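You operate a simulated robot arm through the tools that you are given. There is no shell and no other tool. Be economical: measure what you need, move in short steps, check, and stop when the job is done.

You are at the controls of a simulated two-armed robot. One attempt, no reset.

JOB
Hold the deep tray on the low end of the desk steady with one hand and put the brass weight from the low end of the desk in it with the other.

Only the result counts: the job must be done as asked and must still hold three seconds after the hand-in. Knocking over, shifting, dropping, spilling or breaking anything else fails it.

ROBOT AND FRAMES
Two 7-joint arms with two-finger parallel grippers on one trunk, on a base that drives. Base frame: it is fixed to the floor where the robot stands at the start and does not move with it; the origin is under the middle of the robot, x ahead of it, y to its left, z up; the surface under the hand at the start is at about z = 760. Units: mm, rad, N and s.
The left shoulder is at the start at [50, 177, 1054], the right one opposite. With the tool pointing down near the work surface each hand reaches from about 220 to 700 mm from the robot's upright axis, wherever it stands, measured 20 degrees to its own side. Payload 3.43 kg a hand.
The TCP of each hand is the grasp point between the finger pads, 34 mm short of the fingertips. In the tool frame z runs along the fingers and y along their closing line. Largest opening 128 mm; finger width 24, thickness 12; the body of the gripper, 48 by 130 mm, starts 96 mm behind the TCP.
Orientation is that of the tool frame in the base frame, as a unit quaternion [w, x, y, z]. With the fingers straight down and closing along the base's y, the tool's x points along the base's -x, its y along +y and its z along -z.

CONTROLS
- The arms move only by the tool nudge_tool. It takes "left_motion", "right_motion" or both (then of equal length, played together; a hand with none holds still); each is a list of rows, each a list of 7 numbers: the gripper command, from -1 (shut) to 1 (fully open), values between in proportion, then the shift along the tool's x, y, z in mm, then the turn, a rotation vector about the tool's x, y, z in rad. In form: [[gripper, dx, dy, dz, wx, wy, wz], ...]. A call has 1 to 20 rows; each row is the pose to reach, as a shift and turn from the pose commanded when the call began, along the tool's axes at that moment. Each row takes 0.2 s and may step no farther than 50 mm and 0.15 rad from the row before; otherwise, or with a gripper value out of range, the whole call is refused. A pose out of reach is approached as far as the arm can. The call stops where the force on the tool passes 40 N (or 10 N more than at its start, if that is more) or the arm is blocked; 0.2 s more then pass. Each finger travels about 108 mm/s and halts on what it meets, pressing with about 42 N; the grip force reading is that of the motor and also rises with nothing between the fingers. The clock runs only during rows and for 0.2 s after the last one: add rows that repeat a pose to give the fingers time. It gives the time, the measured TCP pose, the force on the tool (base axes), the opening and the grip force at its end, in the units of the frame above (readings bear some noise), with the torque about the TCP (base axes, N m) and any sound that the robot's microphone picked up, and new pictures: "pictures" is both (left out), scene, wrist or none (wrist: the cameras of the hands that moved).
- Cameras (640 x 400 px; columns grow to the right, rows downward): "scene" is now at [154.8, -8.7, 1229.6]; the picture's right is [-0.18, -0.98, 0.00], its down [-0.44, 0.08, -0.89] and it looks along [0.88, -0.16, -0.45] (base axes); focal length 256 px, centre (320, 200). "left" rides on the left gripper at [76, 11, -160] in its tool frame; the picture's right is [-0.15, 0.99, 0.00], its down [-0.88, -0.13, -0.46] and it looks along [-0.45, -0.07, 0.89] (tool axes); focal length 234 px, centre (320, 200). "right" rides on the right gripper at [76, -11, -160] in its tool frame; the picture's right is [0.15, 0.99, 0.00], its down [-0.88, 0.13, -0.46] and it looks along [-0.45, 0.07, 0.89] (tool axes); focal length 234 px, centre (320, 200). There is no depth. A picture from a camera that has moved, and an enlarged one, comes with that camera's place and axes in the base frame and with its lens. The place of the scene camera against the robot may be out by one fixed shift of up to 12 mm in any direction.
- move_column(by): slides the trunk up (or, below 0, down) by that many mm; the arms and the scene camera ride with it, the base frame stays. It gives what a move gives, with no picture.
- base_move(legs): drives the robot by 1 to 6 legs, each [ahead, turn to the left] in mm and rad, along the robot's own axes; the way and the turn of a leg run together, so that a leg with both is an arc; at most 1500 mm and 3.142 rad a leg. The arms and the cameras ride along, it lands a little off, and it stops where it bumps. It gives what a move gives, and a new picture of the scene camera.
- pan_tilt(pan, tilt): turns the head with the scene camera to pan (to the left, within 1.396 rad either way) and tilt (down, from -0.506 to 1.204), counted from straight ahead of the robot. It gives what a move gives, and a new picture of the scene camera.
- enlarge(camera, box): a new picture of the part [left, top, right, bottom] of that camera's present view, enlarged. The clock stands still meanwhile.
- sign_off(): hands the job in; it is judged then, once.

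Work in short steps. Places have to be worked out from the pictures, the camera data and where the tool is seen: move nearer, look again, correct. Check each grasp and each placing, and mend what went wrong. You have 120 turns and 260 pictures in all, those below and enlarged ones among them. Open the grippers and draw the arms clear of the work before you hand the job in, unless the task says otherwise; then end with one line.

The tools are called after "Call:" by a JSON object that holds its "api" and its "payload". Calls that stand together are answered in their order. nudge_tool: Moves the arms, as the interface text tells. Its arguments: {"type":"object","properties":{"left_motion":{"type":"array","items":{"type":"array","items":{"type":"number"}}},"right_motion":{"type":"array","items":{"type":"array","items":{"type":"number"}}},"pictures":{"type":"string","enum":["both","scene","wrist","none"]}},"required":[]} The other tools are called the same way: move_column (by) slides the trunk up or down; base_move (legs) drives the base; pan_tilt (pan, tilt) turns the head that bears the scene camera; enlarge (camera, box) takes an enlarged picture of a part of a camera's view; sign_off () hands the job in.

At the start:

```text
time_s: 0.0
left_tool_pos: [424.3, 118.5, 1011.6]
left_ee_rot: [0.001, -0.001, 1.0, 0.0]
left_wrist_force: [-0.3, -0.5, -1.0]
left_ft_torque: [0.01, -0.03, -0.03]
left_width: 128.2
left_finger_force: 0.0
right_tool_pos: [396.9, -191.1, 1102.0]
right_ee_rot: [0.0, 0.001, 1.0, 0.0]
right_wrist_force: [0.5, 0.2, 0.3]
right_ft_torque: [0.06, 0.01, 0.01]
right_width: 128.1
right_finger_force: 0.0
trunk travel left (down, up): [-225.0, 176.0]
robot x, y, heading: [-3.2, -0.6, -0.004]
head pan, tilt: [-0.178, 0.466]
```

scene: 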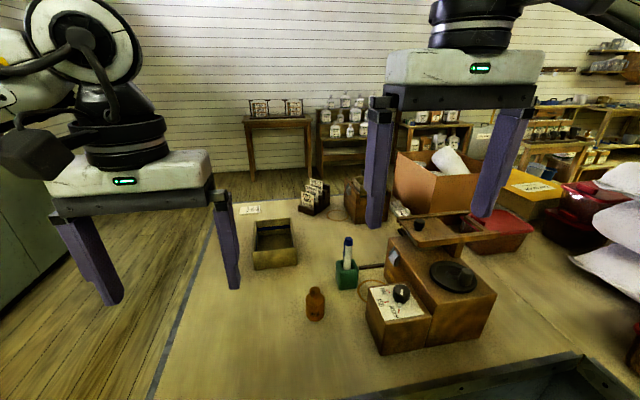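
right: 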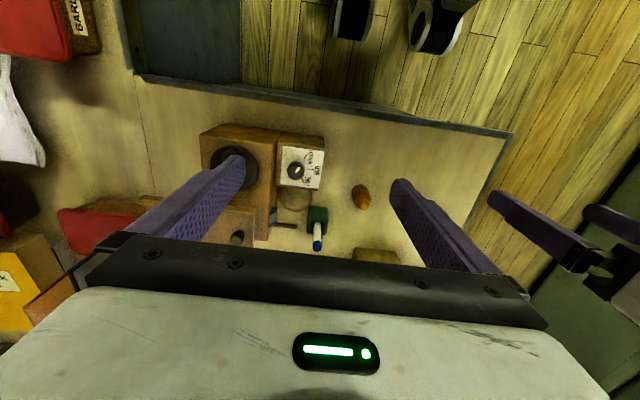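
left: 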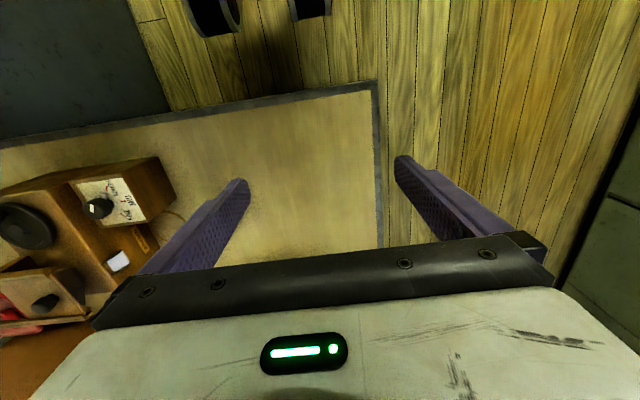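

The scene shows a box-like tray and a brownish bottle-like item to the left side of a desk; I take closer looks to identify them.

Call:
{"api": "enlarge", "payload": {"camera": "scene", "box": [220, 180, 420, 340]}}

Call:
{"api": "enlarge", "payload": {"camera": "scene", "box": [350, 150, 640, 400]}}

```text
2.50 times, centred on (320, 260) of scene
camera zoom: at [154.8, -8.7, 1229.6], right [-0.18, -0.98, 0.0], down [-0.44, 0.08, -0.89], along [0.88, -0.16, -0.45], focal length 639 px, centre (320, 50)
```

zoom: 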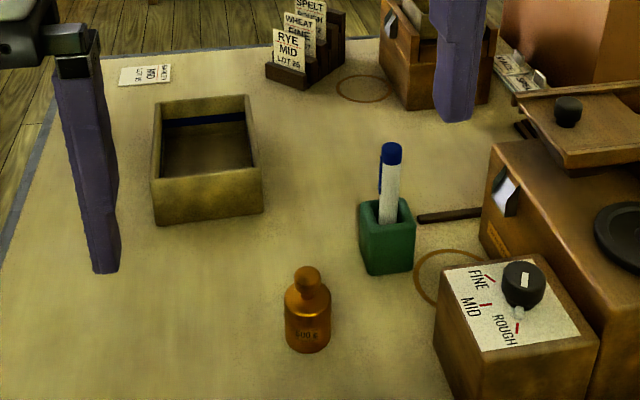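

```text
1.60 times, centred on (495, 275) of scene
camera zoom: at [154.8, -8.7, 1229.6], right [-0.18, -0.98, 0.0], down [-0.44, 0.08, -0.89], along [0.88, -0.16, -0.45], focal length 409 px, centre (40, 80)
```

zoom: 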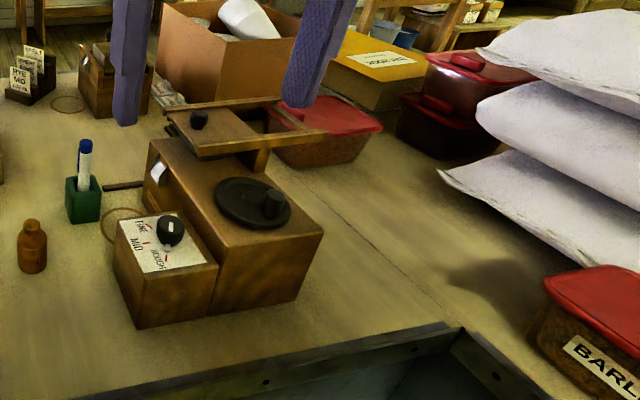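

A brass weight (500 g) and a deep tray are at the left. I look to the right to check whether the desk has another end with look-alikes.

Call:
{"api": "pan_tilt", "payload": {"pan": -1.2, "tilt": 0.55}}

Call:
{"api": "pan_tilt", "payload": {"pan": 0.3, "tilt": 0.75}}

```text
time_s: 1.3
left_tool_pos: [424.1, 118.1, 1012.3]
left_ee_rot: [-0.001, -0.001, 1.0, 0.0]
left_wrist_force: [0.0, 0.7, 0.1]
left_ft_torque: [0.0, -0.01, 0.01]
left_width: 128.4
left_finger_force: 0.0
right_tool_pos: [397.0, -189.3, 1102.8]
right_ee_rot: [0.0, -0.001, 1.0, -0.001]
right_wrist_force: [-0.2, 0.3, 0.8]
right_ft_torque: [0.03, 0.03, 0.02]
right_width: 127.9
right_finger_force: 0.0
trunk travel left (down, up): [-225.0, 176.0]
robot x, y, heading: [-0.1, 3.7, 0.002]
head pan, tilt: [-1.201, 0.55]
camera scene: at [97.1, -76.2, 1221.9], right [-0.93, -0.36, 0.0], down [-0.19, 0.49, -0.85], along [0.31, -0.79, -0.52], focal length 256 px, centre (320, 200)
```

scene: 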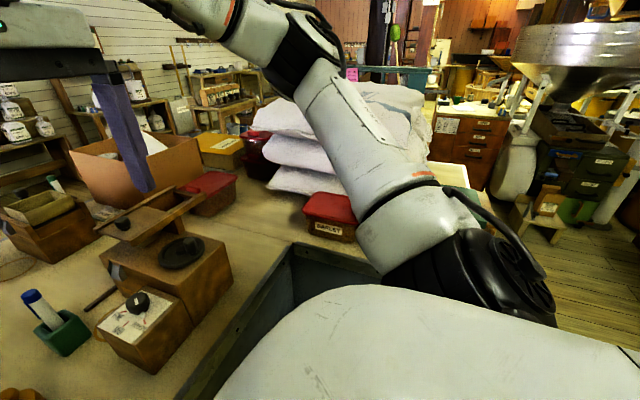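

```text
time_s: 2.9
left_tool_pos: [424.5, 118.9, 1012.9]
left_ee_rot: [0.0, -0.002, 1.0, 0.0]
left_wrist_force: [0.2, -0.1, 0.1]
left_ft_torque: [-0.03, 0.0, -0.01]
left_width: 127.8
left_finger_force: 0.1
right_tool_pos: [397.6, -190.0, 1102.9]
right_ee_rot: [0.0, -0.001, 1.0, 0.0]
right_wrist_force: [0.0, -0.6, 0.1]
right_ft_torque: [-0.01, 0.05, 0.0]
right_width: 127.9
right_finger_force: 0.1
trunk travel left (down, up): [-225.0, 176.0]
robot x, y, heading: [0.9, 1.9, 0.001]
head pan, tilt: [0.3, 0.75]
camera scene: at [143.8, 32.0, 1204.6], right [0.3, -0.96, 0.0], down [-0.65, -0.2, -0.73], along [0.7, 0.22, -0.68], focal length 256 px, centre (320, 200)
```

scene: 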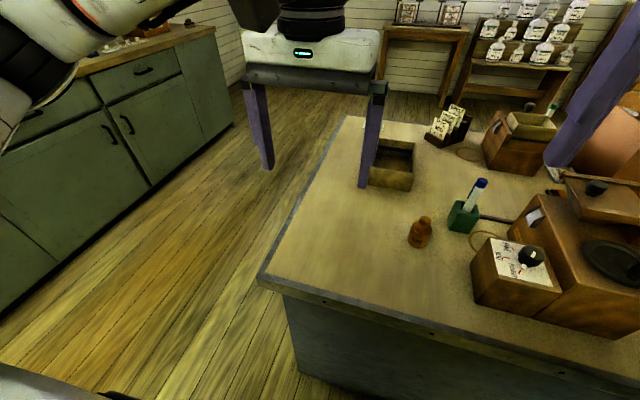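

One desk; tray around x 700–853, y −44..67, weight around (535,−67). The tray is at the edge of reach, so I check how much room there is to drive ahead.

Call:
{"api": "pan_tilt", "payload": {"pan": 0.0, "tilt": 1.2}}

```text
time_s: 3.8
left_tool_pos: [424.7, 117.8, 1012.8]
left_ee_rot: [0.0, -0.001, 1.0, 0.001]
left_wrist_force: [-0.5, -0.1, 0.2]
left_ft_torque: [0.02, -0.03, -0.05]
left_width: 128.0
left_finger_force: 0.0
right_tool_pos: [397.7, -189.9, 1102.0]
right_ee_rot: [0.0, 0.0, 1.0, 0.0]
right_wrist_force: [-0.1, 0.2, 0.1]
right_ft_torque: [0.03, 0.0, -0.03]
right_width: 127.9
right_finger_force: 0.0
trunk travel left (down, up): [-225.0, 176.0]
robot x, y, heading: [2.1, 4.1, -0.001]
head pan, tilt: [0.0, 1.201]
camera scene: at [120.6, 7.5, 1172.9], right [0.0, -1.0, 0.0], down [-0.93, 0.0, -0.36], along [0.36, 0.0, -0.93], focal length 256 px, centre (320, 200)
```

scene: 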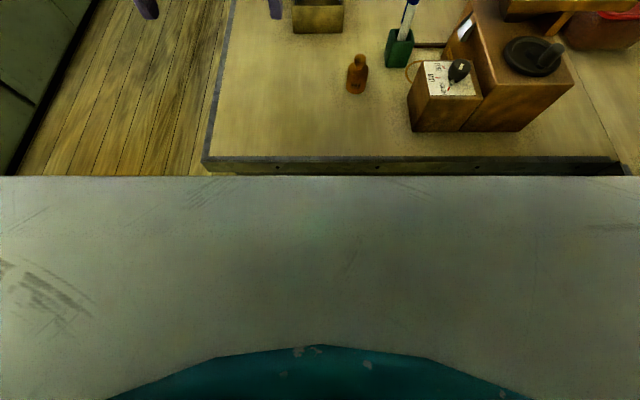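

The white slab is the robot's own chest, so it doesn't show the base gap. I raise nothing and creep ahead 60 mm to see whether the base clears.

Call:
{"api": "base_move", "payload": {"legs": [[60, 0]]}}

```text
time_s: 4.7
left_tool_pos: [483.6, 118.4, 1012.6]
left_ee_rot: [0.0, 0.0, 1.0, 0.0]
left_wrist_force: [0.8, -0.4, -0.3]
left_ft_torque: [-0.01, -0.03, 0.04]
left_width: 128.1
left_finger_force: 0.0
right_tool_pos: [457.0, -190.8, 1102.0]
right_ee_rot: [0.0, 0.0, 1.0, 0.0]
right_wrist_force: [0.1, 0.9, -0.6]
right_ft_torque: [0.03, -0.01, 0.0]
right_width: 128.1
right_finger_force: 0.1
trunk travel left (down, up): [-225.0, 176.0]
robot x, y, heading: [59.5, -1.7, -0.004]
head pan, tilt: [0.0, 1.201]
camera scene: at [179.6, 7.5, 1172.7], right [0.0, -1.0, 0.0], down [-0.93, 0.0, -0.36], along [0.36, 0.0, -0.93], focal length 256 px, centre (320, 200)
```

scene: 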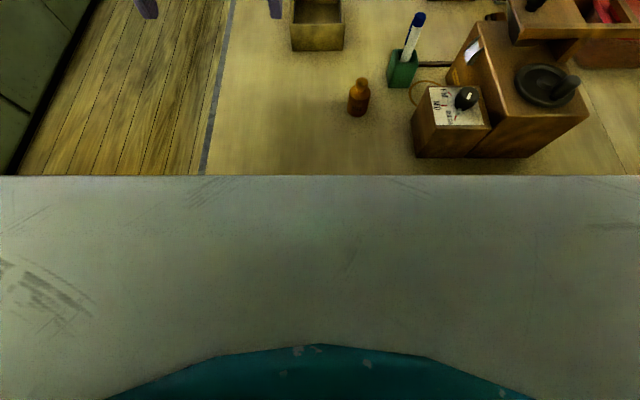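

It moved 60 mm without bumping; I go another 60 mm.

Call:
{"api": "base_move", "payload": {"legs": [[60, 0]]}}

Call:
{"api": "pan_tilt", "payload": {"pan": 0.0, "tilt": 0.75}}

```text
time_s: 5.8
left_tool_pos: [535.5, 117.2, 1012.2]
left_ee_rot: [-0.001, -0.001, 1.0, 0.0]
left_wrist_force: [0.6, -0.4, -0.4]
left_ft_torque: [0.0, 0.03, 0.01]
left_width: 128.2
left_finger_force: 0.1
right_tool_pos: [508.1, -191.9, 1102.5]
right_ee_rot: [0.0, 0.001, 1.0, 0.0]
right_wrist_force: [0.3, -0.1, 0.5]
right_ft_torque: [0.01, -0.03, -0.01]
right_width: 128.1
right_finger_force: 0.1
trunk travel left (down, up): [-225.0, 176.0]
robot x, y, heading: [110.4, -0.9, 0.003]
head pan, tilt: [0.0, 1.201]
stopped in leg 1: the robot was blocked; the commanded pose is now the measured one
camera scene: at [230.9, 7.3, 1172.9], right [0.0, -1.0, 0.0], down [-0.93, 0.0, -0.36], along [0.36, 0.0, -0.93], focal length 256 px, centre (320, 200)
```

scene: 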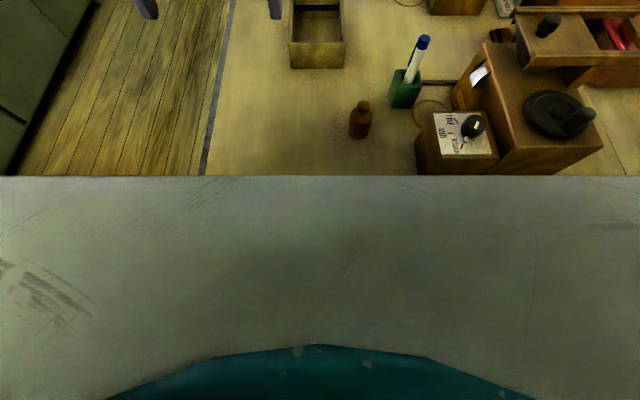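

```text
time_s: 6.8
left_tool_pos: [534.8, 118.9, 1013.0]
left_ee_rot: [-0.001, -0.001, 1.0, 0.001]
left_wrist_force: [-0.1, 0.5, -0.3]
left_ft_torque: [-0.01, -0.02, 0.03]
left_width: 127.9
left_finger_force: 0.1
right_tool_pos: [507.9, -191.2, 1100.1]
right_ee_rot: [-0.001, 0.002, 1.0, 0.0]
right_wrist_force: [0.6, -0.5, -0.3]
right_ft_torque: [0.03, 0.01, -0.03]
right_width: 128.2
right_finger_force: 0.1
trunk travel left (down, up): [-225.0, 176.0]
robot x, y, heading: [109.1, 1.6, -0.0]
head pan, tilt: [0.0, 0.75]
camera scene: at [258.0, 7.3, 1204.5], right [0.0, -1.0, 0.0], down [-0.68, 0.0, -0.73], along [0.73, 0.0, -0.68], focal length 256 px, centre (320, 200)
```

scene: 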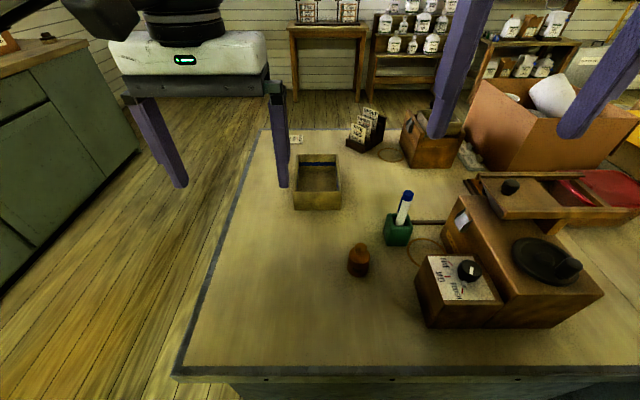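

The base is at x≈110, touching the desk. I take an enlarged view to refine tray and weight positions.

Call:
{"api": "enlarge", "payload": {"camera": "scene", "box": [260, 130, 420, 290]}}

Call:
{"api": "enlarge", "payload": {"camera": "left", "box": [0, 0, 640, 400]}}

```text
2.50 times, centred on (340, 210) of scene
camera zoom: at [258.0, 7.3, 1204.5], right [0.0, -1.0, 0.0], down [-0.68, 0.0, -0.73], along [0.73, 0.0, -0.68], focal length 639 px, centre (270, 175)
```

zoom: 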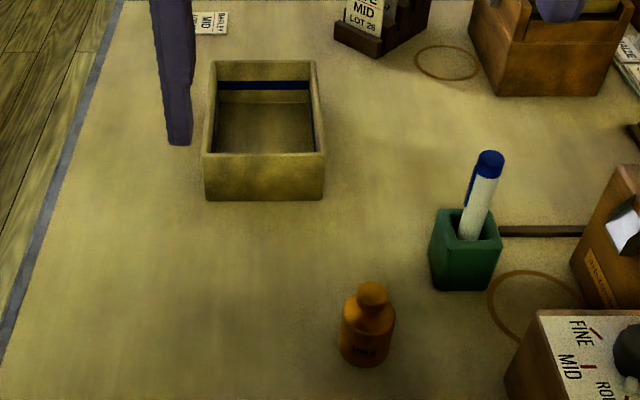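

```text
1.00 times, centred on (320, 200) of left (not enlarged: the box is as wide or as high as the picture)
camera zoom: at [459.1, 128.9, 1170.4], right [0.14, 0.99, 0.0], down [0.88, -0.13, 0.45], along [0.45, -0.07, -0.89], focal length 234 px, centre (320, 200)
```

zoom: 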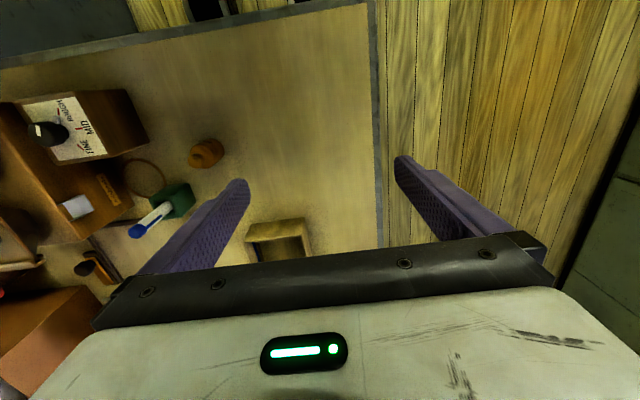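

Estimates: tray x 699–854, y −44..70, rim z≈819; weight centre ≈(539,−67), Ø40, ~67 tall. I yaw the right hand 90° (closing along x) and bring it over the weight at z≈1000, gripper partly open.

Call:
{"api": "nudge_tool", "payload": {"right_motion": [[1, -3, 10, 8, 0, 0, -0.131], [0.8, -6, 20, 16, 0, 0, -0.262], [0.6, -9, 31, 24, 0, 0, -0.393], [0.4, -12, 41, 32, 0, 0, -0.524], [0.3, -15, 51, 40, 0, 0, -0.655], [0.2, -18, 62, 48, 0, 0, -0.785], [0.2, -20, 72, 56, 0, 0, -0.916], [0.2, -22, 83, 64, 0, 0, -1.047], [0.2, -24, 93, 72, 0, 0, -1.178], [0.2, -26, 103, 80, 0, 0, -1.309], [0.2, -29, 114, 90, 0, 0, -1.44], [0.2, -31, 124, 100, 0, 0, -1.5708], [0.2, -31, 124, 100, 0, 0, -1.5708]], "pictures": "both"}}

```text
time_s: 9.6
left_tool_pos: [533.6, 118.0, 1011.7]
left_ee_rot: [-0.001, -0.001, 1.0, -0.001]
left_wrist_force: [-0.5, -0.2, -0.2]
left_ft_torque: [-0.02, 0.05, -0.01]
left_width: 127.7
left_finger_force: 0.1
right_tool_pos: [445.5, -42.8, 986.4]
right_ee_rot: [-0.001, -0.706, 0.708, 0.0]
right_wrist_force: [-0.5, -0.5, -0.1]
right_ft_torque: [-0.01, 0.02, 0.0]
right_width: 76.7
right_finger_force: 0.1
right hand out of reach, approached as far as the arm can: row 10, 11, 12, 13
trunk travel left (down, up): [-225.0, 176.0]
robot x, y, heading: [114.4, -0.5, -0.002]
head pan, tilt: [0.0, 0.75]
camera scene: at [258.0, 7.3, 1204.6], right [0.0, -1.0, 0.0], down [-0.68, 0.0, -0.73], along [0.73, 0.0, -0.68], focal length 256 px, centre (320, 200)
camera right: at [456.0, -117.6, 1146.4], right [-0.99, -0.14, 0.0], down [-0.13, 0.88, 0.46], along [-0.07, 0.45, -0.89], focal length 234 px, centre (320, 200)
```

scene: 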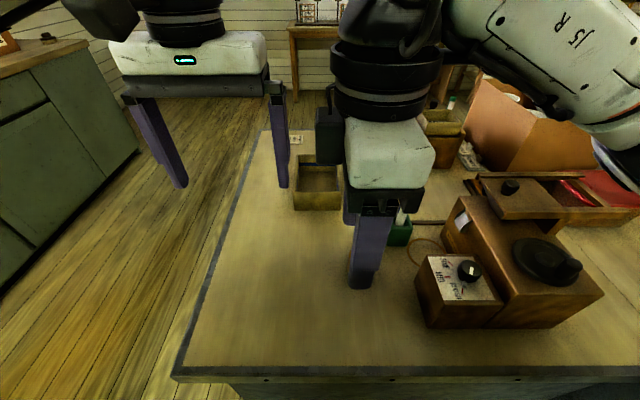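
right: 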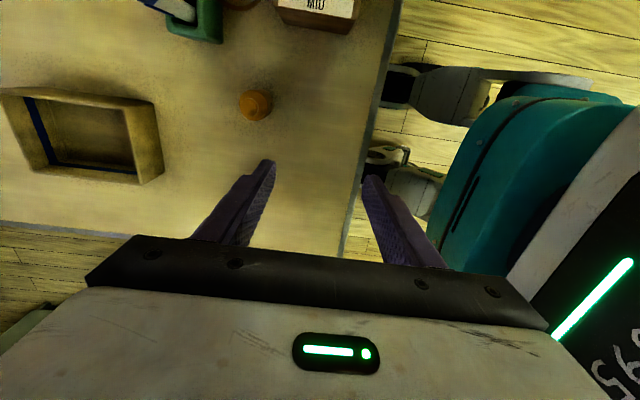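

The right hand can't hold that full yaw here (it stopped at (445,−43)), so a smaller yaw is likely better. First I use this wrist view to refine the weight and tray.

Call:
{"api": "enlarge", "payload": {"camera": "right", "box": [0, 50, 320, 250]}}

```text
2.00 times, centred on (160, 150) of right
camera zoom: at [456.0, -117.6, 1146.4], right [-0.99, -0.14, 0.0], down [-0.13, 0.88, 0.46], along [-0.07, 0.45, -0.89], focal length 468 px, centre (640, 300)
```

zoom: 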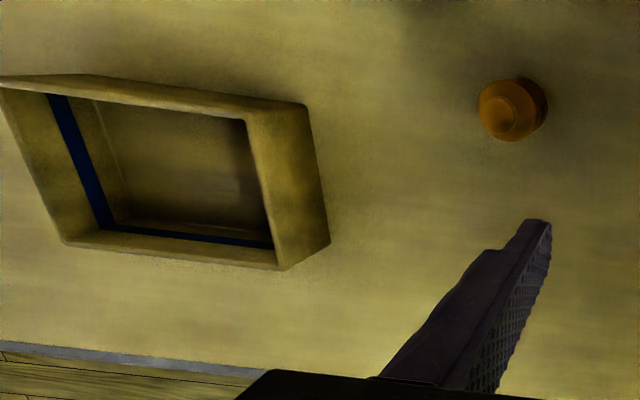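

Wrist-based estimates (more trustworthy): weight ≈(538,−76), tray x 702–856, y −53..60. I turn the yaw back by 0.7 rad and shift over the weight.

Call:
{"api": "nudge_tool", "payload": {"right_motion": [[0.2, 5, -15, 0, 0, 0, 0.12], [0.2, 10, -30, 0, 0, 0, 0.24], [0.2, 16, -46, 0, 0, 0, 0.36], [0.2, 22, -62, 0, 0, 0, 0.48], [0.2, 28, -78, 0, 0, 0, 0.6], [0.2, 33, -93, 0, 0, 0, 0.7], [0.2, 33, -93, 0, 0, 0, 0.7]], "pictures": "both"}}

```text
time_s: 11.2
left_tool_pos: [535.4, 118.8, 1010.9]
left_ee_rot: [-0.001, -0.001, 1.0, -0.001]
left_wrist_force: [0.9, 0.0, 0.4]
left_ft_torque: [-0.02, 0.01, 0.04]
left_width: 127.9
left_finger_force: 0.1
right_tool_pos: [538.0, -74.9, 985.7]
right_ee_rot: [-0.001, -0.421, 0.907, 0.001]
right_wrist_force: [-0.3, -0.5, 0.1]
right_ft_torque: [0.04, 0.01, 0.0]
right_width: 76.8
right_finger_force: 0.1
trunk travel left (down, up): [-225.0, 176.0]
robot x, y, heading: [107.9, 1.0, 0.002]
head pan, tilt: [0.0, 0.75]
camera scene: at [258.0, 7.3, 1204.6], right [0.0, -1.0, 0.0], down [-0.68, 0.0, -0.73], along [0.73, 0.0, -0.68], focal length 256 px, centre (320, 200)
camera right: at [497.9, -140.8, 1147.0], right [-0.85, 0.53, 0.0], down [0.47, 0.76, 0.45], along [0.24, 0.39, -0.89], focal length 234 px, centre (320, 200)
```

scene: 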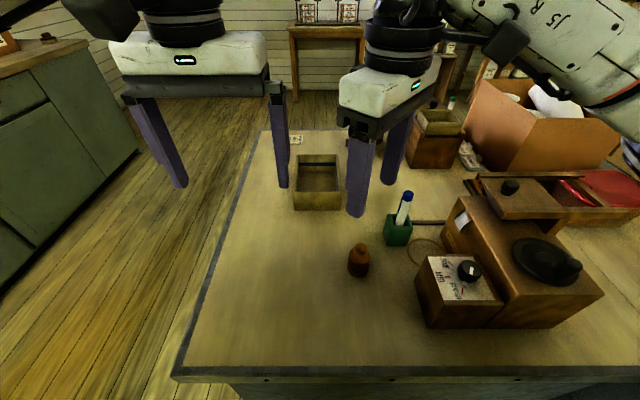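
right: 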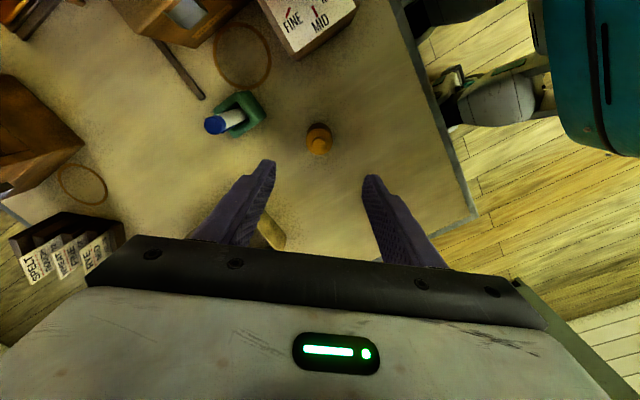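

The hand is over the weight with yaw −0.87. I narrow the opening to ~64 mm and descend to z≈862 for a check.

Call:
{"api": "nudge_tool", "payload": {"right_motion": [[0.0, 0, -3, 30, 0, 0, 0], [0.0, 0, -3, 60, 0, 0, 0], [0.0, 0, -3, 90, 0, 0, 0], [0.0, 0, -3, 110, 0, 0, 0], [0.0, 0, -3, 124, 0, 0, 0], [0.0, 0, -3, 124, 0, 0, 0]], "pictures": "both"}}

```text
time_s: 12.6
left_tool_pos: [536.0, 117.7, 1011.1]
left_ee_rot: [-0.001, 0.0, 1.0, -0.001]
left_wrist_force: [0.1, 0.2, -0.6]
left_ft_torque: [0.04, -0.02, 0.01]
left_width: 128.1
left_finger_force: 0.0
right_tool_pos: [539.6, -77.3, 861.4]
right_ee_rot: [-0.001, -0.421, 0.907, 0.001]
right_wrist_force: [0.3, -0.3, 0.3]
right_ft_torque: [0.04, 0.0, 0.01]
right_width: 64.0
right_finger_force: 0.1
trunk travel left (down, up): [-225.0, 176.0]
robot x, y, heading: [112.0, -0.3, 0.003]
head pan, tilt: [0.0, 0.75]
camera scene: at [258.0, 7.3, 1204.6], right [0.0, -1.0, 0.0], down [-0.68, 0.0, -0.73], along [0.73, 0.0, -0.68], focal length 256 px, centre (320, 200)
camera right: at [499.3, -142.9, 1022.1], right [-0.85, 0.53, 0.0], down [0.47, 0.76, 0.45], along [0.24, 0.39, -0.89], focal length 234 px, centre (320, 200)
```

scene: 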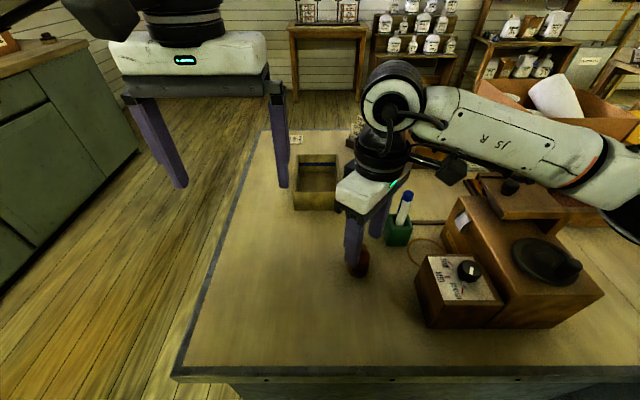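
right: 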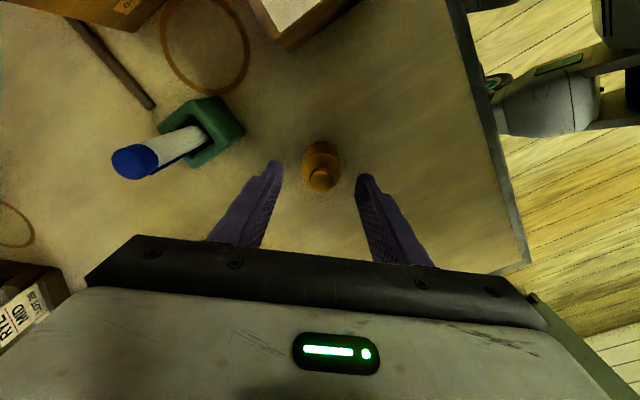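

Weight is centred between the fingers. I descend to z≈804 and close.

Call:
{"api": "nudge_tool", "payload": {"right_motion": [[0.0, 0, 0, 20, 0, 0, 0], [0.0, 0, 0, 40, 0, 0, 0], [0.0, 0, 0, 57, 0, 0, 0], [0.0, 0, 0, 57, 0, 0, 0], [-1, 0, 0, 57, 0, 0, 0], [-1, 0, 0, 57, 0, 0, 0], [-1, 0, 0, 57, 0, 0, 0]], "pictures": "both"}}

```text
time_s: 14.2
left_tool_pos: [535.1, 118.6, 1012.9]
left_ee_rot: [-0.001, -0.001, 1.0, 0.0]
left_wrist_force: [0.6, 0.4, -0.9]
left_ft_torque: [0.03, 0.04, 0.0]
left_width: 128.0
left_finger_force: 0.0
right_tool_pos: [540.2, -78.4, 806.2]
right_ee_rot: [-0.001, -0.422, 0.907, 0.001]
right_wrist_force: [0.1, 1.7, -0.5]
right_ft_torque: [-0.01, -0.03, 0.0]
right_width: 38.9
right_finger_force: 41.7
trunk travel left (down, up): [-225.0, 176.0]
robot x, y, heading: [113.5, 2.2, -0.004]
head pan, tilt: [0.0, 0.75]
camera scene: at [258.0, 7.4, 1204.5], right [0.0, -1.0, 0.0], down [-0.68, 0.0, -0.73], along [0.73, 0.0, -0.68], focal length 256 px, centre (320, 200)
camera right: at [500.1, -143.1, 966.7], right [-0.85, 0.53, 0.0], down [0.47, 0.76, 0.45], along [0.24, 0.39, -0.89], focal length 234 px, centre (320, 200)
```

scene: 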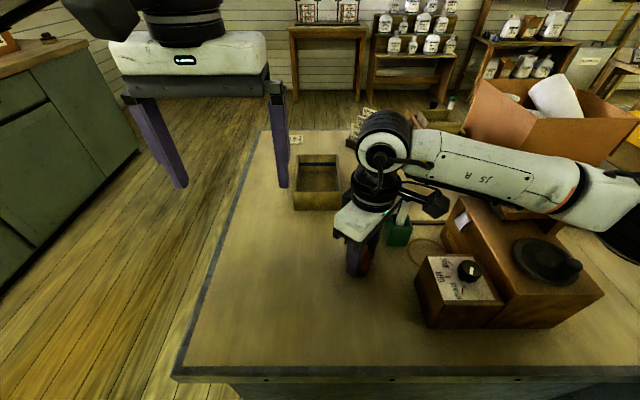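
right: 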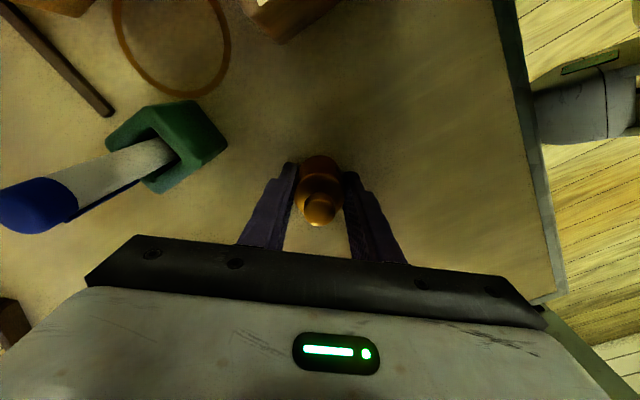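

Gripped at 38.9 mm with full force. I lift straight up 160 mm.

Call:
{"api": "nudge_tool", "payload": {"right_motion": [[-1, 0, 0, -30, 0, 0, 0], [-1, 0, 0, -65, 0, 0, 0], [-1, 0, 0, -100, 0, 0, 0], [-1, 0, 0, -130, 0, 0, 0], [-1, 0, 0, -160, 0, 0, 0], [-1, 0, 0, -160, 0, 0, 0]], "pictures": "both"}}

```text
time_s: 15.6
left_tool_pos: [534.5, 118.8, 1011.1]
left_ee_rot: [-0.001, -0.001, 1.0, 0.001]
left_wrist_force: [0.5, -0.3, 1.2]
left_ft_torque: [0.01, 0.01, 0.01]
left_width: 127.8
left_finger_force: 0.1
right_tool_pos: [539.8, -77.7, 965.6]
right_ee_rot: [-0.002, -0.421, 0.907, -0.001]
right_wrist_force: [-0.2, -0.1, -5.0]
right_ft_torque: [0.02, 0.03, 0.0]
right_width: 39.1
right_finger_force: 41.7
trunk travel left (down, up): [-225.0, 176.0]
robot x, y, heading: [111.2, -0.9, -0.0]
head pan, tilt: [0.0, 0.75]
camera scene: at [258.3, 7.3, 1204.5], right [0.0, -1.0, 0.0], down [-0.68, 0.0, -0.73], along [0.73, 0.0, -0.68], focal length 256 px, centre (320, 200)
camera right: at [499.5, -141.6, 1126.4], right [-0.85, 0.53, 0.0], down [0.47, 0.76, 0.45], along [0.24, 0.39, -0.89], focal length 234 px, centre (320, 200)
```

scene: 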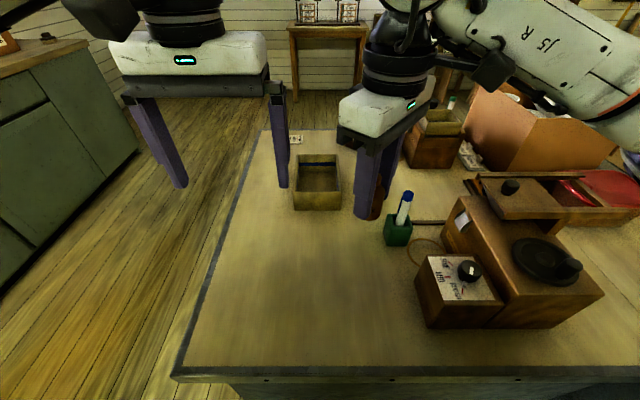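
right: 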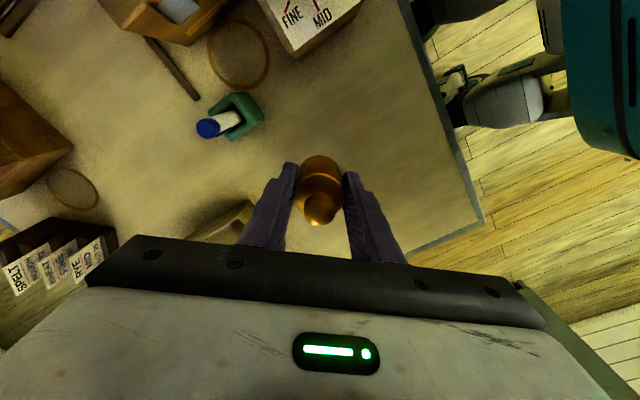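

The weight is held (≈5 N). Now I bring the left hand above the tray's left wall near its front end, leaning back 0.4 rad so its body stays toward the robot.

Call:
{"api": "nudge_tool", "payload": {"left_motion": [[0.6, -32, -10, 10, 0, -0.067, 0], [0.4, -64, -21, 25, 0, -0.133, 0], [0.2, -96, -32, 40, 0, -0.2, 0], [0, -128, -42, 55, 0, -0.267, 0], [0, -160, -53, 70, 0, -0.333, 0], [0, -190, -63, 86, 0, -0.4, 0], [0, -190, -63, 86, 0, -0.4, 0]], "pictures": "both"}}

```text
time_s: 17.1
left_tool_pos: [723.5, 53.5, 923.8]
left_ee_rot: [0.198, -0.001, 0.98, 0.002]
left_wrist_force: [1.2, -0.2, -0.2]
left_ft_torque: [0.02, -0.03, -0.01]
left_width: 64.0
left_finger_force: 0.1
right_tool_pos: [539.1, -76.1, 964.7]
right_ee_rot: [-0.001, -0.421, 0.907, 0.0]
right_wrist_force: [-0.1, 0.0, -5.2]
right_ft_torque: [-0.02, 0.01, 0.01]
right_width: 39.1
right_finger_force: 42.1
trunk travel left (down, up): [-225.0, 176.0]
robot x, y, heading: [111.1, -0.1, -0.005]
head pan, tilt: [0.0, 0.75]
camera scene: at [258.3, 7.3, 1204.5], right [0.0, -1.0, 0.0], down [-0.68, 0.0, -0.73], along [0.73, 0.0, -0.68], focal length 256 px, centre (320, 200)
camera left: at [591.5, 65.0, 1040.4], right [0.13, 0.99, 0.06], down [0.63, -0.13, 0.76], along [0.76, -0.06, -0.65], focal length 234 px, centre (320, 200)
```

scene: 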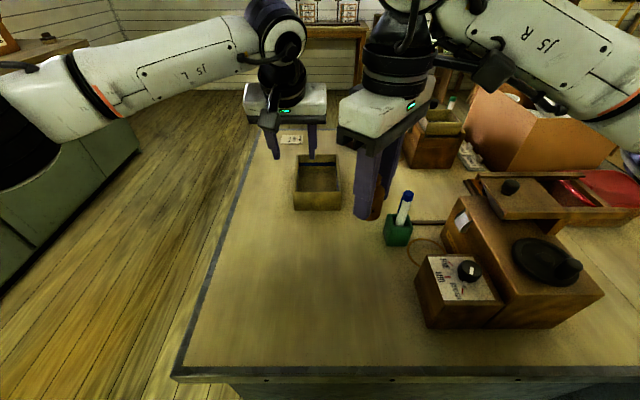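
left: 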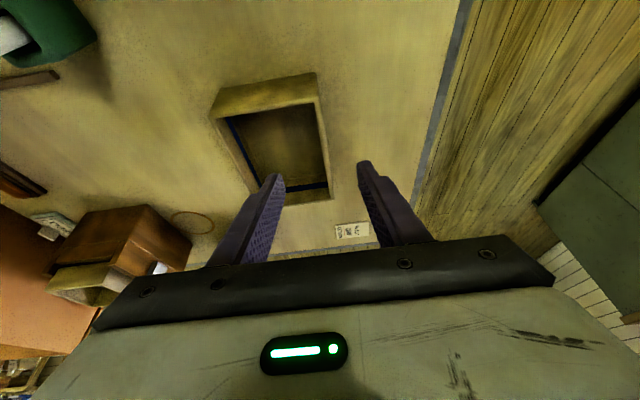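

Call:
{"api": "enlarge", "payload": {"camera": "left", "box": [190, 60, 430, 210]}}

```text
2.67 times, centred on (310, 135) of left
camera zoom: at [591.5, 65.0, 1040.4], right [0.13, 0.99, 0.06], down [0.63, -0.13, 0.76], along [0.76, -0.06, -0.65], focal length 624 px, centre (347, 373)
```

zoom: 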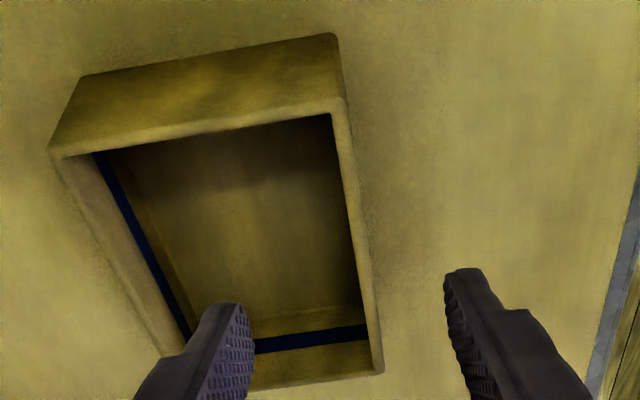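

The left wall is at y≈57–63, rim z≈820. I shift onto its centreline and lower partway (tips still above the rim) to check straddling.

Call:
{"api": "nudge_tool", "payload": {"left_motion": [[0, 9, 3, 25, 0, 0, 0], [0, 18, 5.3, 51, 0, 0, 0], [0, 18, 5.3, 51, 0, 0, 0]], "pictures": "wrist"}}

Call:
{"api": "enlarge", "payload": {"camera": "scene", "box": [230, 70, 390, 230]}}

```text
time_s: 17.9
left_tool_pos: [725.9, 59.7, 869.4]
left_ee_rot: [0.198, -0.001, 0.98, 0.0]
left_wrist_force: [-0.3, -1.0, -0.6]
left_ft_torque: [0.02, 0.04, -0.01]
left_width: 64.1
left_finger_force: 0.1
right_tool_pos: [539.3, -76.5, 964.4]
right_ee_rot: [-0.001, -0.421, 0.907, 0.0]
right_wrist_force: [0.5, -0.3, -5.8]
right_ft_torque: [-0.02, 0.03, -0.03]
right_width: 39.0
right_finger_force: 42.1
trunk travel left (down, up): [-225.0, 176.0]
robot x, y, heading: [111.1, -2.2, -0.003]
head pan, tilt: [0.0, 0.75]
camera left: at [594.0, 70.6, 986.2], right [0.13, 0.99, 0.06], down [0.64, -0.13, 0.76], along [0.76, -0.07, -0.65], focal length 234 px, centre (320, 200)
```

left: 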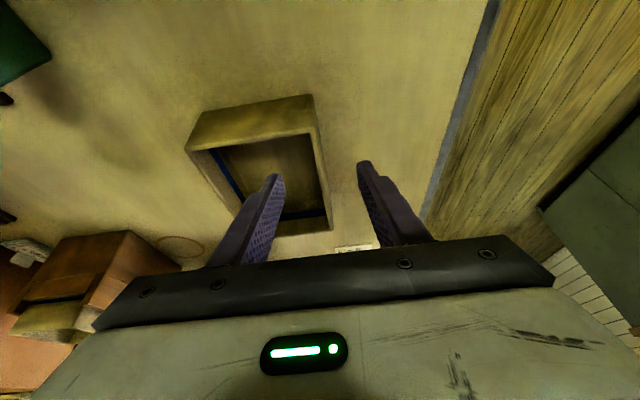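

```text
2.50 times, centred on (310, 150) of scene
camera zoom: at [258.3, 7.2, 1204.5], right [0.0, -1.0, 0.0], down [-0.68, 0.0, -0.73], along [0.73, 0.0, -0.68], focal length 639 px, centre (345, 325)
```

zoom: 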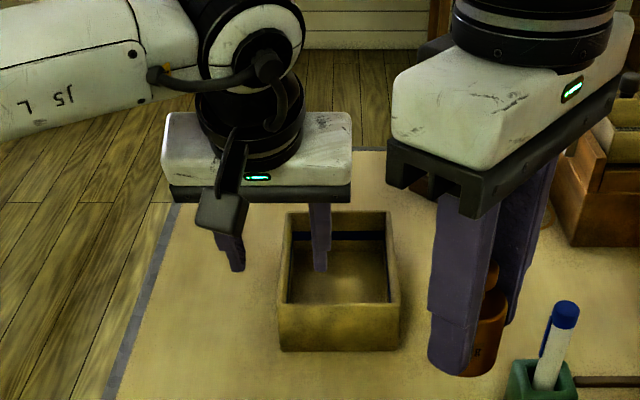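

The wall lies between the fingers, about on the centreline. I lower to z≈812 and close on the wall.

Call:
{"api": "nudge_tool", "payload": {"left_motion": [[0, 6, -1, 18, 0, 0, 0], [0, 12, -1, 36, 0, 0, 0], [0, 18.5, -1, 54, 0, 0, 0], [0, 18.5, -1, 54, 0, 0, 0]], "pictures": "wrist"}}

Call:
{"api": "enlarge", "payload": {"camera": "left", "box": [180, 60, 420, 210]}}

```text
time_s: 18.9
left_tool_pos: [730.5, 57.6, 811.4]
left_ee_rot: [0.198, 0.0, 0.98, 0.0]
left_wrist_force: [0.1, 0.2, 0.6]
left_ft_torque: [-0.03, -0.01, -0.01]
left_width: 64.0
left_finger_force: 0.1
right_tool_pos: [539.8, -77.6, 964.9]
right_ee_rot: [-0.001, -0.421, 0.907, 0.001]
right_wrist_force: [-0.1, 0.4, -4.1]
right_ft_torque: [-0.04, 0.04, -0.02]
right_width: 39.0
right_finger_force: 41.3
trunk travel left (down, up): [-225.0, 176.0]
robot x, y, heading: [105.2, 1.1, 0.001]
head pan, tilt: [0.0, 0.75]
camera left: at [599.1, 69.0, 929.7], right [0.13, 0.99, 0.06], down [0.64, -0.13, 0.76], along [0.76, -0.06, -0.65], focal length 234 px, centre (320, 200)
```

left: 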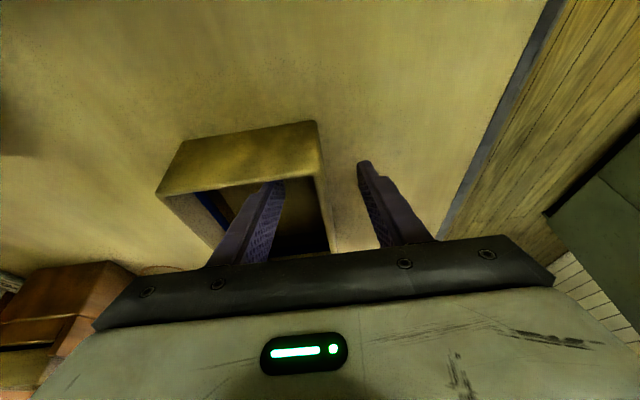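

```text
2.67 times, centred on (300, 135) of left
camera zoom: at [599.1, 69.0, 929.7], right [0.13, 0.99, 0.06], down [0.64, -0.13, 0.76], along [0.76, -0.06, -0.65], focal length 624 px, centre (373, 373)
```

zoom: 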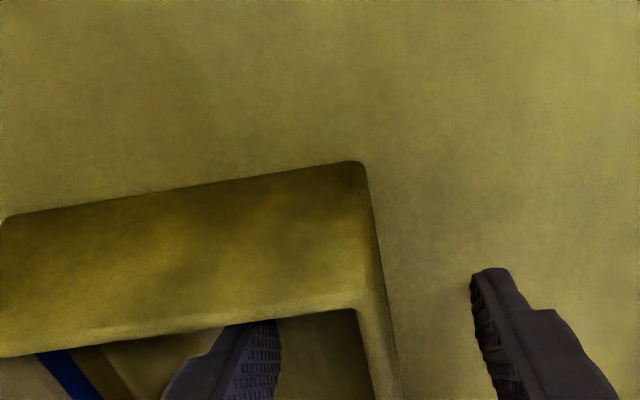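

Wall centre is ≈60; I shift 1.5 mm left and close gradually on the wall.

Call:
{"api": "nudge_tool", "payload": {"left_motion": [[0, 0, 1.5, 0, 0, 0, 0], [-0.5, 0, 1.5, 0, 0, 0, 0], [-0.7, 0, 1.5, 0, 0, 0, 0], [-0.8, 0, 1.5, 0, 0, 0, 0], [-0.9, 0, 1.5, 0, 0, 0, 0], [-1, 0, 1.5, 0, 0, 0, 0], [-1, 0, 1.5, 0, 0, 0, 0]], "pictures": "wrist"}}

Call:
{"api": "enlarge", "payload": {"camera": "scene", "box": [230, 70, 390, 230]}}

```text
time_s: 20.6
left_tool_pos: [732.1, 60.3, 812.7]
left_ee_rot: [0.198, -0.001, 0.98, 0.001]
left_wrist_force: [-0.6, 0.6, 1.7]
left_ft_torque: [0.01, -0.02, 0.07]
left_width: 5.6
left_finger_force: 39.5
right_tool_pos: [539.9, -76.1, 964.9]
right_ee_rot: [-0.001, -0.421, 0.907, 0.001]
right_wrist_force: [-0.3, 0.1, -5.0]
right_ft_torque: [-0.03, 0.0, 0.01]
right_width: 38.9
right_finger_force: 41.9
trunk travel left (down, up): [-225.0, 176.0]
robot x, y, heading: [111.8, 3.7, -0.003]
head pan, tilt: [0.0, 0.75]
camera left: at [599.3, 71.3, 930.6], right [0.13, 0.99, 0.06], down [0.64, -0.13, 0.76], along [0.76, -0.06, -0.65], focal length 234 px, centre (320, 200)
```

left: 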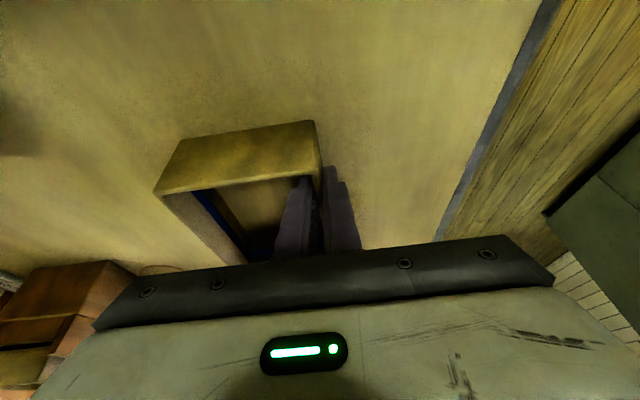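

```text
2.50 times, centred on (310, 150) of scene
camera zoom: at [258.3, 7.3, 1204.5], right [0.0, -1.0, 0.0], down [-0.68, 0.0, -0.73], along [0.73, 0.0, -0.68], focal length 639 px, centre (345, 325)
```

zoom: 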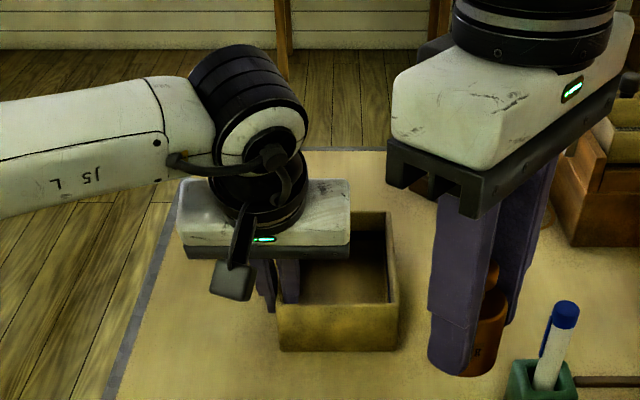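

Tray wall held (5.6 mm, 39 N), tray unmoved. Now the right hand swings out on the right side at height, turning to yaw ≈ +0.2.

Call:
{"api": "nudge_tool", "payload": {"right_motion": [[-1, -15, -24, -3, 0, 0, 0.134], [-1, -30, -48, -6, 0, 0, 0.268], [-1, -45, -72, -9, 0, 0, 0.401], [-1, -60, -96, -12, 0, 0, 0.535], [-1, -75, -121, -15, 0, 0, 0.669], [-1, -90, -145, -17, 0, 0, 0.803], [-1, -105, -169, -19, 0, 0, 0.936], [-1, -120, -193, -20, 0, 0, 1.07], [-1, -120, -193, -20, 0, 0, 1.07]], "pictures": "both"}}

```text
time_s: 22.6
left_tool_pos: [732.4, 60.7, 813.2]
left_ee_rot: [0.198, -0.001, 0.98, 0.0]
left_wrist_force: [-0.2, -0.6, 0.8]
left_ft_torque: [0.06, 0.12, 0.05]
left_width: 5.5
left_finger_force: 40.1
right_tool_pos: [737.9, -118.5, 978.6]
right_ee_rot: [-0.001, 0.101, 0.995, -0.001]
right_wrist_force: [-0.4, 0.5, -4.5]
right_ft_torque: [0.01, 0.04, -0.01]
right_width: 39.2
right_finger_force: 41.6
right hand out of reach, approached as far as the arm can: row 7, 8, 9
trunk travel left (down, up): [-225.0, 176.0]
robot x, y, heading: [112.1, 0.4, 0.003]
head pan, tilt: [0.0, 0.75]
camera scene: at [258.4, 7.1, 1204.5], right [0.0, -1.0, 0.0], down [-0.68, 0.0, -0.73], along [0.73, 0.0, -0.68], focal length 256 px, centre (320, 200)
camera right: at [660.4, -114.8, 1139.3], right [0.05, 1.0, 0.0], down [0.89, -0.05, 0.45], along [0.45, -0.03, -0.89], focal length 234 px, centre (320, 200)
```

scene: 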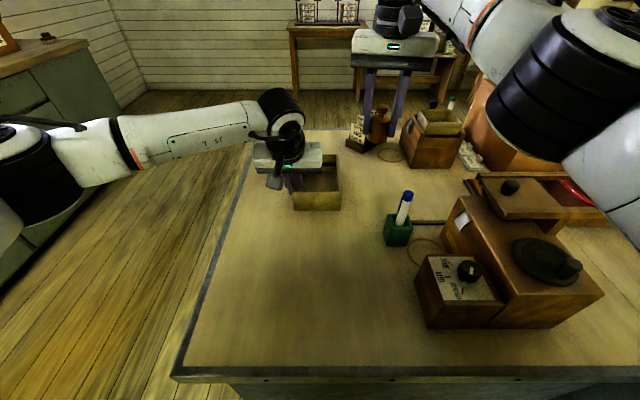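
right: 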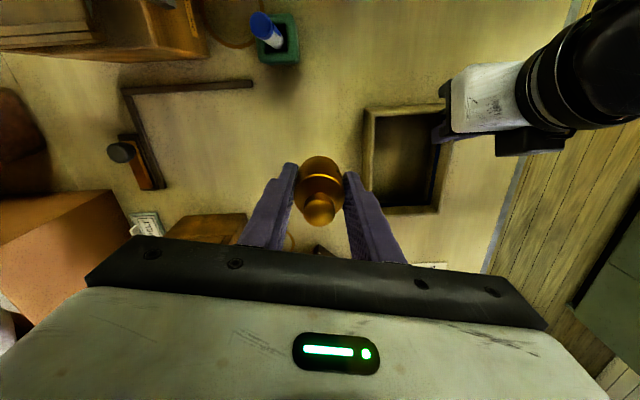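

Right arm's reach caps near x≈740, so the left hand's body would be too close. I open the left hand, lean it back further (to 0.7 rad) with a 6 mm advance, and regrip the wall.

Call:
{"api": "nudge_tool", "payload": {"left_motion": [[-0.4, 0, 0, 0, 0, 0, 0], [-0.3, 0, 0, 0, 0, 0, 0], [-0.3, -3, 0, 0, 0, -0.1, 0], [-0.3, -5, 0, 0.5, 0, -0.2, 0], [-0.3, -6.3, 0, 0.5, 0, -0.3, 0], [-0.3, -6.3, 0, 0.5, 0, -0.3, 0]], "pictures": "both"}}

```text
time_s: 23.9
left_tool_pos: [737.2, 60.4, 815.8]
left_ee_rot: [0.342, -0.001, 0.94, 0.001]
left_wrist_force: [0.1, -0.1, -0.4]
left_ft_torque: [0.02, -0.02, -0.02]
left_width: 45.0
left_finger_force: 0.0
right_tool_pos: [738.4, -119.8, 979.0]
right_ee_rot: [-0.001, 0.101, 0.995, 0.0]
right_wrist_force: [0.1, 0.3, -4.3]
right_ft_torque: [0.01, 0.02, 0.06]
right_width: 39.0
right_finger_force: 42.0
trunk travel left (down, up): [-225.0, 176.0]
robot x, y, heading: [112.5, 0.5, 0.0]
head pan, tilt: [0.0, 0.75]
camera scene: at [258.5, 7.2, 1204.5], right [0.0, -1.0, 0.0], down [-0.68, 0.0, -0.73], along [0.73, 0.0, -0.68], focal length 256 px, centre (320, 200)
camera left: at [576.5, 71.7, 888.6], right [0.11, 0.99, 0.09], down [0.38, -0.13, 0.92], along [0.92, -0.06, -0.39], focal length 234 px, centre (320, 200)
```

scene: 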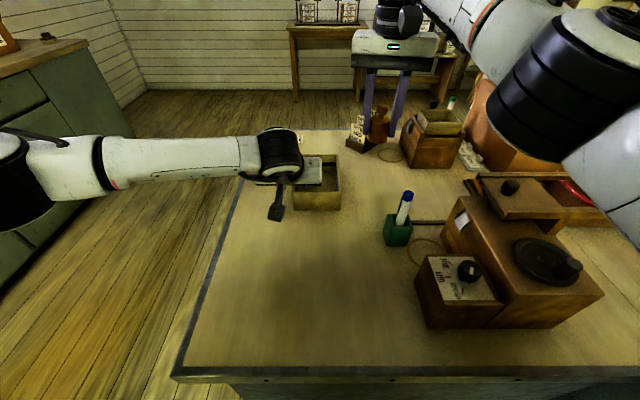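
left: 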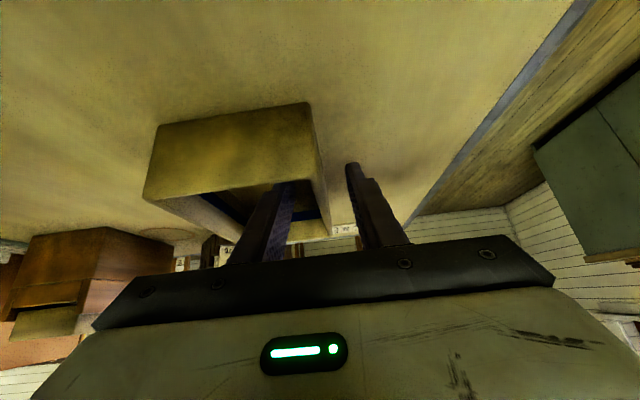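

Reached cleanly with no contact. I close the left hand on the wall again.

Call:
{"api": "nudge_tool", "payload": {"left_motion": [[-0.6, 0, 0, 1, 0, 0, 0], [-0.8, 0, 0, 1, 0, 0, 0], [-0.9, 0, 0, 1, 0, 0, 0], [-1, 0, 0, 1, 0, 0, 0], [-1, 0, 0, 1, 0, 0, 0]], "pictures": "none"}}

Call:
{"api": "enlarge", "payload": {"camera": "right", "box": [300, 60, 620, 260]}}

```text
time_s: 25.1
left_tool_pos: [738.2, 62.0, 814.3]
left_ee_rot: [0.342, 0.0, 0.94, 0.001]
left_wrist_force: [-1.1, -0.2, 0.6]
left_ft_torque: [-0.09, -0.12, -0.1]
left_width: 5.5
left_finger_force: 40.1
right_tool_pos: [736.9, -119.6, 978.4]
right_ee_rot: [-0.001, 0.1, 0.995, -0.001]
right_wrist_force: [-0.5, 0.3, -4.6]
right_ft_torque: [0.01, 0.04, 0.0]
right_width: 39.3
right_finger_force: 42.6
trunk travel left (down, up): [-225.0, 176.0]
robot x, y, heading: [109.6, 3.1, -0.003]
head pan, tilt: [0.0, 0.75]
```

```text
2.00 times, centred on (460, 160) of right
camera zoom: at [660.4, -114.9, 1139.2], right [0.05, 1.0, 0.0], down [0.89, -0.05, 0.45], along [0.45, -0.03, -0.89], focal length 468 px, centre (40, 280)
```

zoom: 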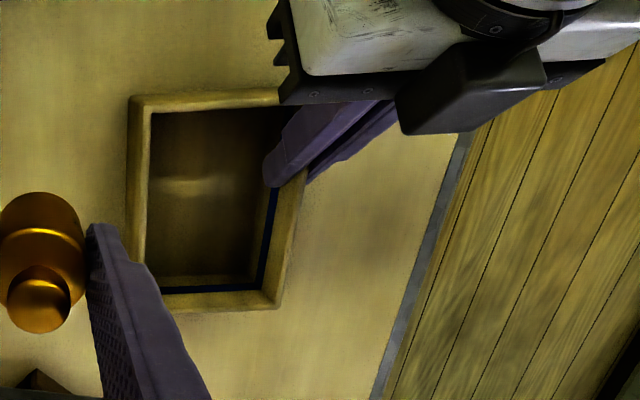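

Wall regripped; tray interior ≈ y −43..57, x 708..850. I lower the right hand beside the tray to z≈885 where reach is better.

Call:
{"api": "nudge_tool", "payload": {"right_motion": [[-1, 0, 0, 30, 0, 0, 0], [-1, 0, 0, 60, 0, 0, 0], [-1, -5, 1, 93, 0, 0, 0], [-1, -5, 1, 93, 0, 0, 0]], "pictures": "scene"}}

```text
time_s: 26.1
left_tool_pos: [738.0, 61.7, 815.4]
left_ee_rot: [0.342, -0.001, 0.94, 0.001]
left_wrist_force: [-0.4, -0.4, -0.1]
left_ft_torque: [-0.01, -0.02, 0.01]
left_width: 5.9
left_finger_force: 39.5
right_tool_pos: [745.3, -118.5, 885.1]
right_ee_rot: [-0.002, 0.099, 0.995, -0.001]
right_wrist_force: [-0.9, 0.5, -4.2]
right_ft_torque: [0.0, 0.03, -0.02]
right_width: 39.1
right_finger_force: 41.9
trunk travel left (down, up): [-225.0, 176.0]
robot x, y, heading: [109.4, 2.7, 0.002]
head pan, tilt: [0.0, 0.75]
camera scene: at [258.4, 7.3, 1204.5], right [0.0, -1.0, 0.0], down [-0.68, 0.0, -0.73], along [0.73, 0.0, -0.68], focal length 256 px, centre (320, 200)
```

scene: 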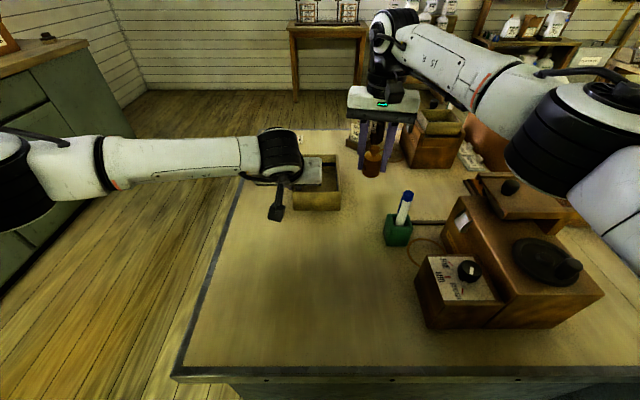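

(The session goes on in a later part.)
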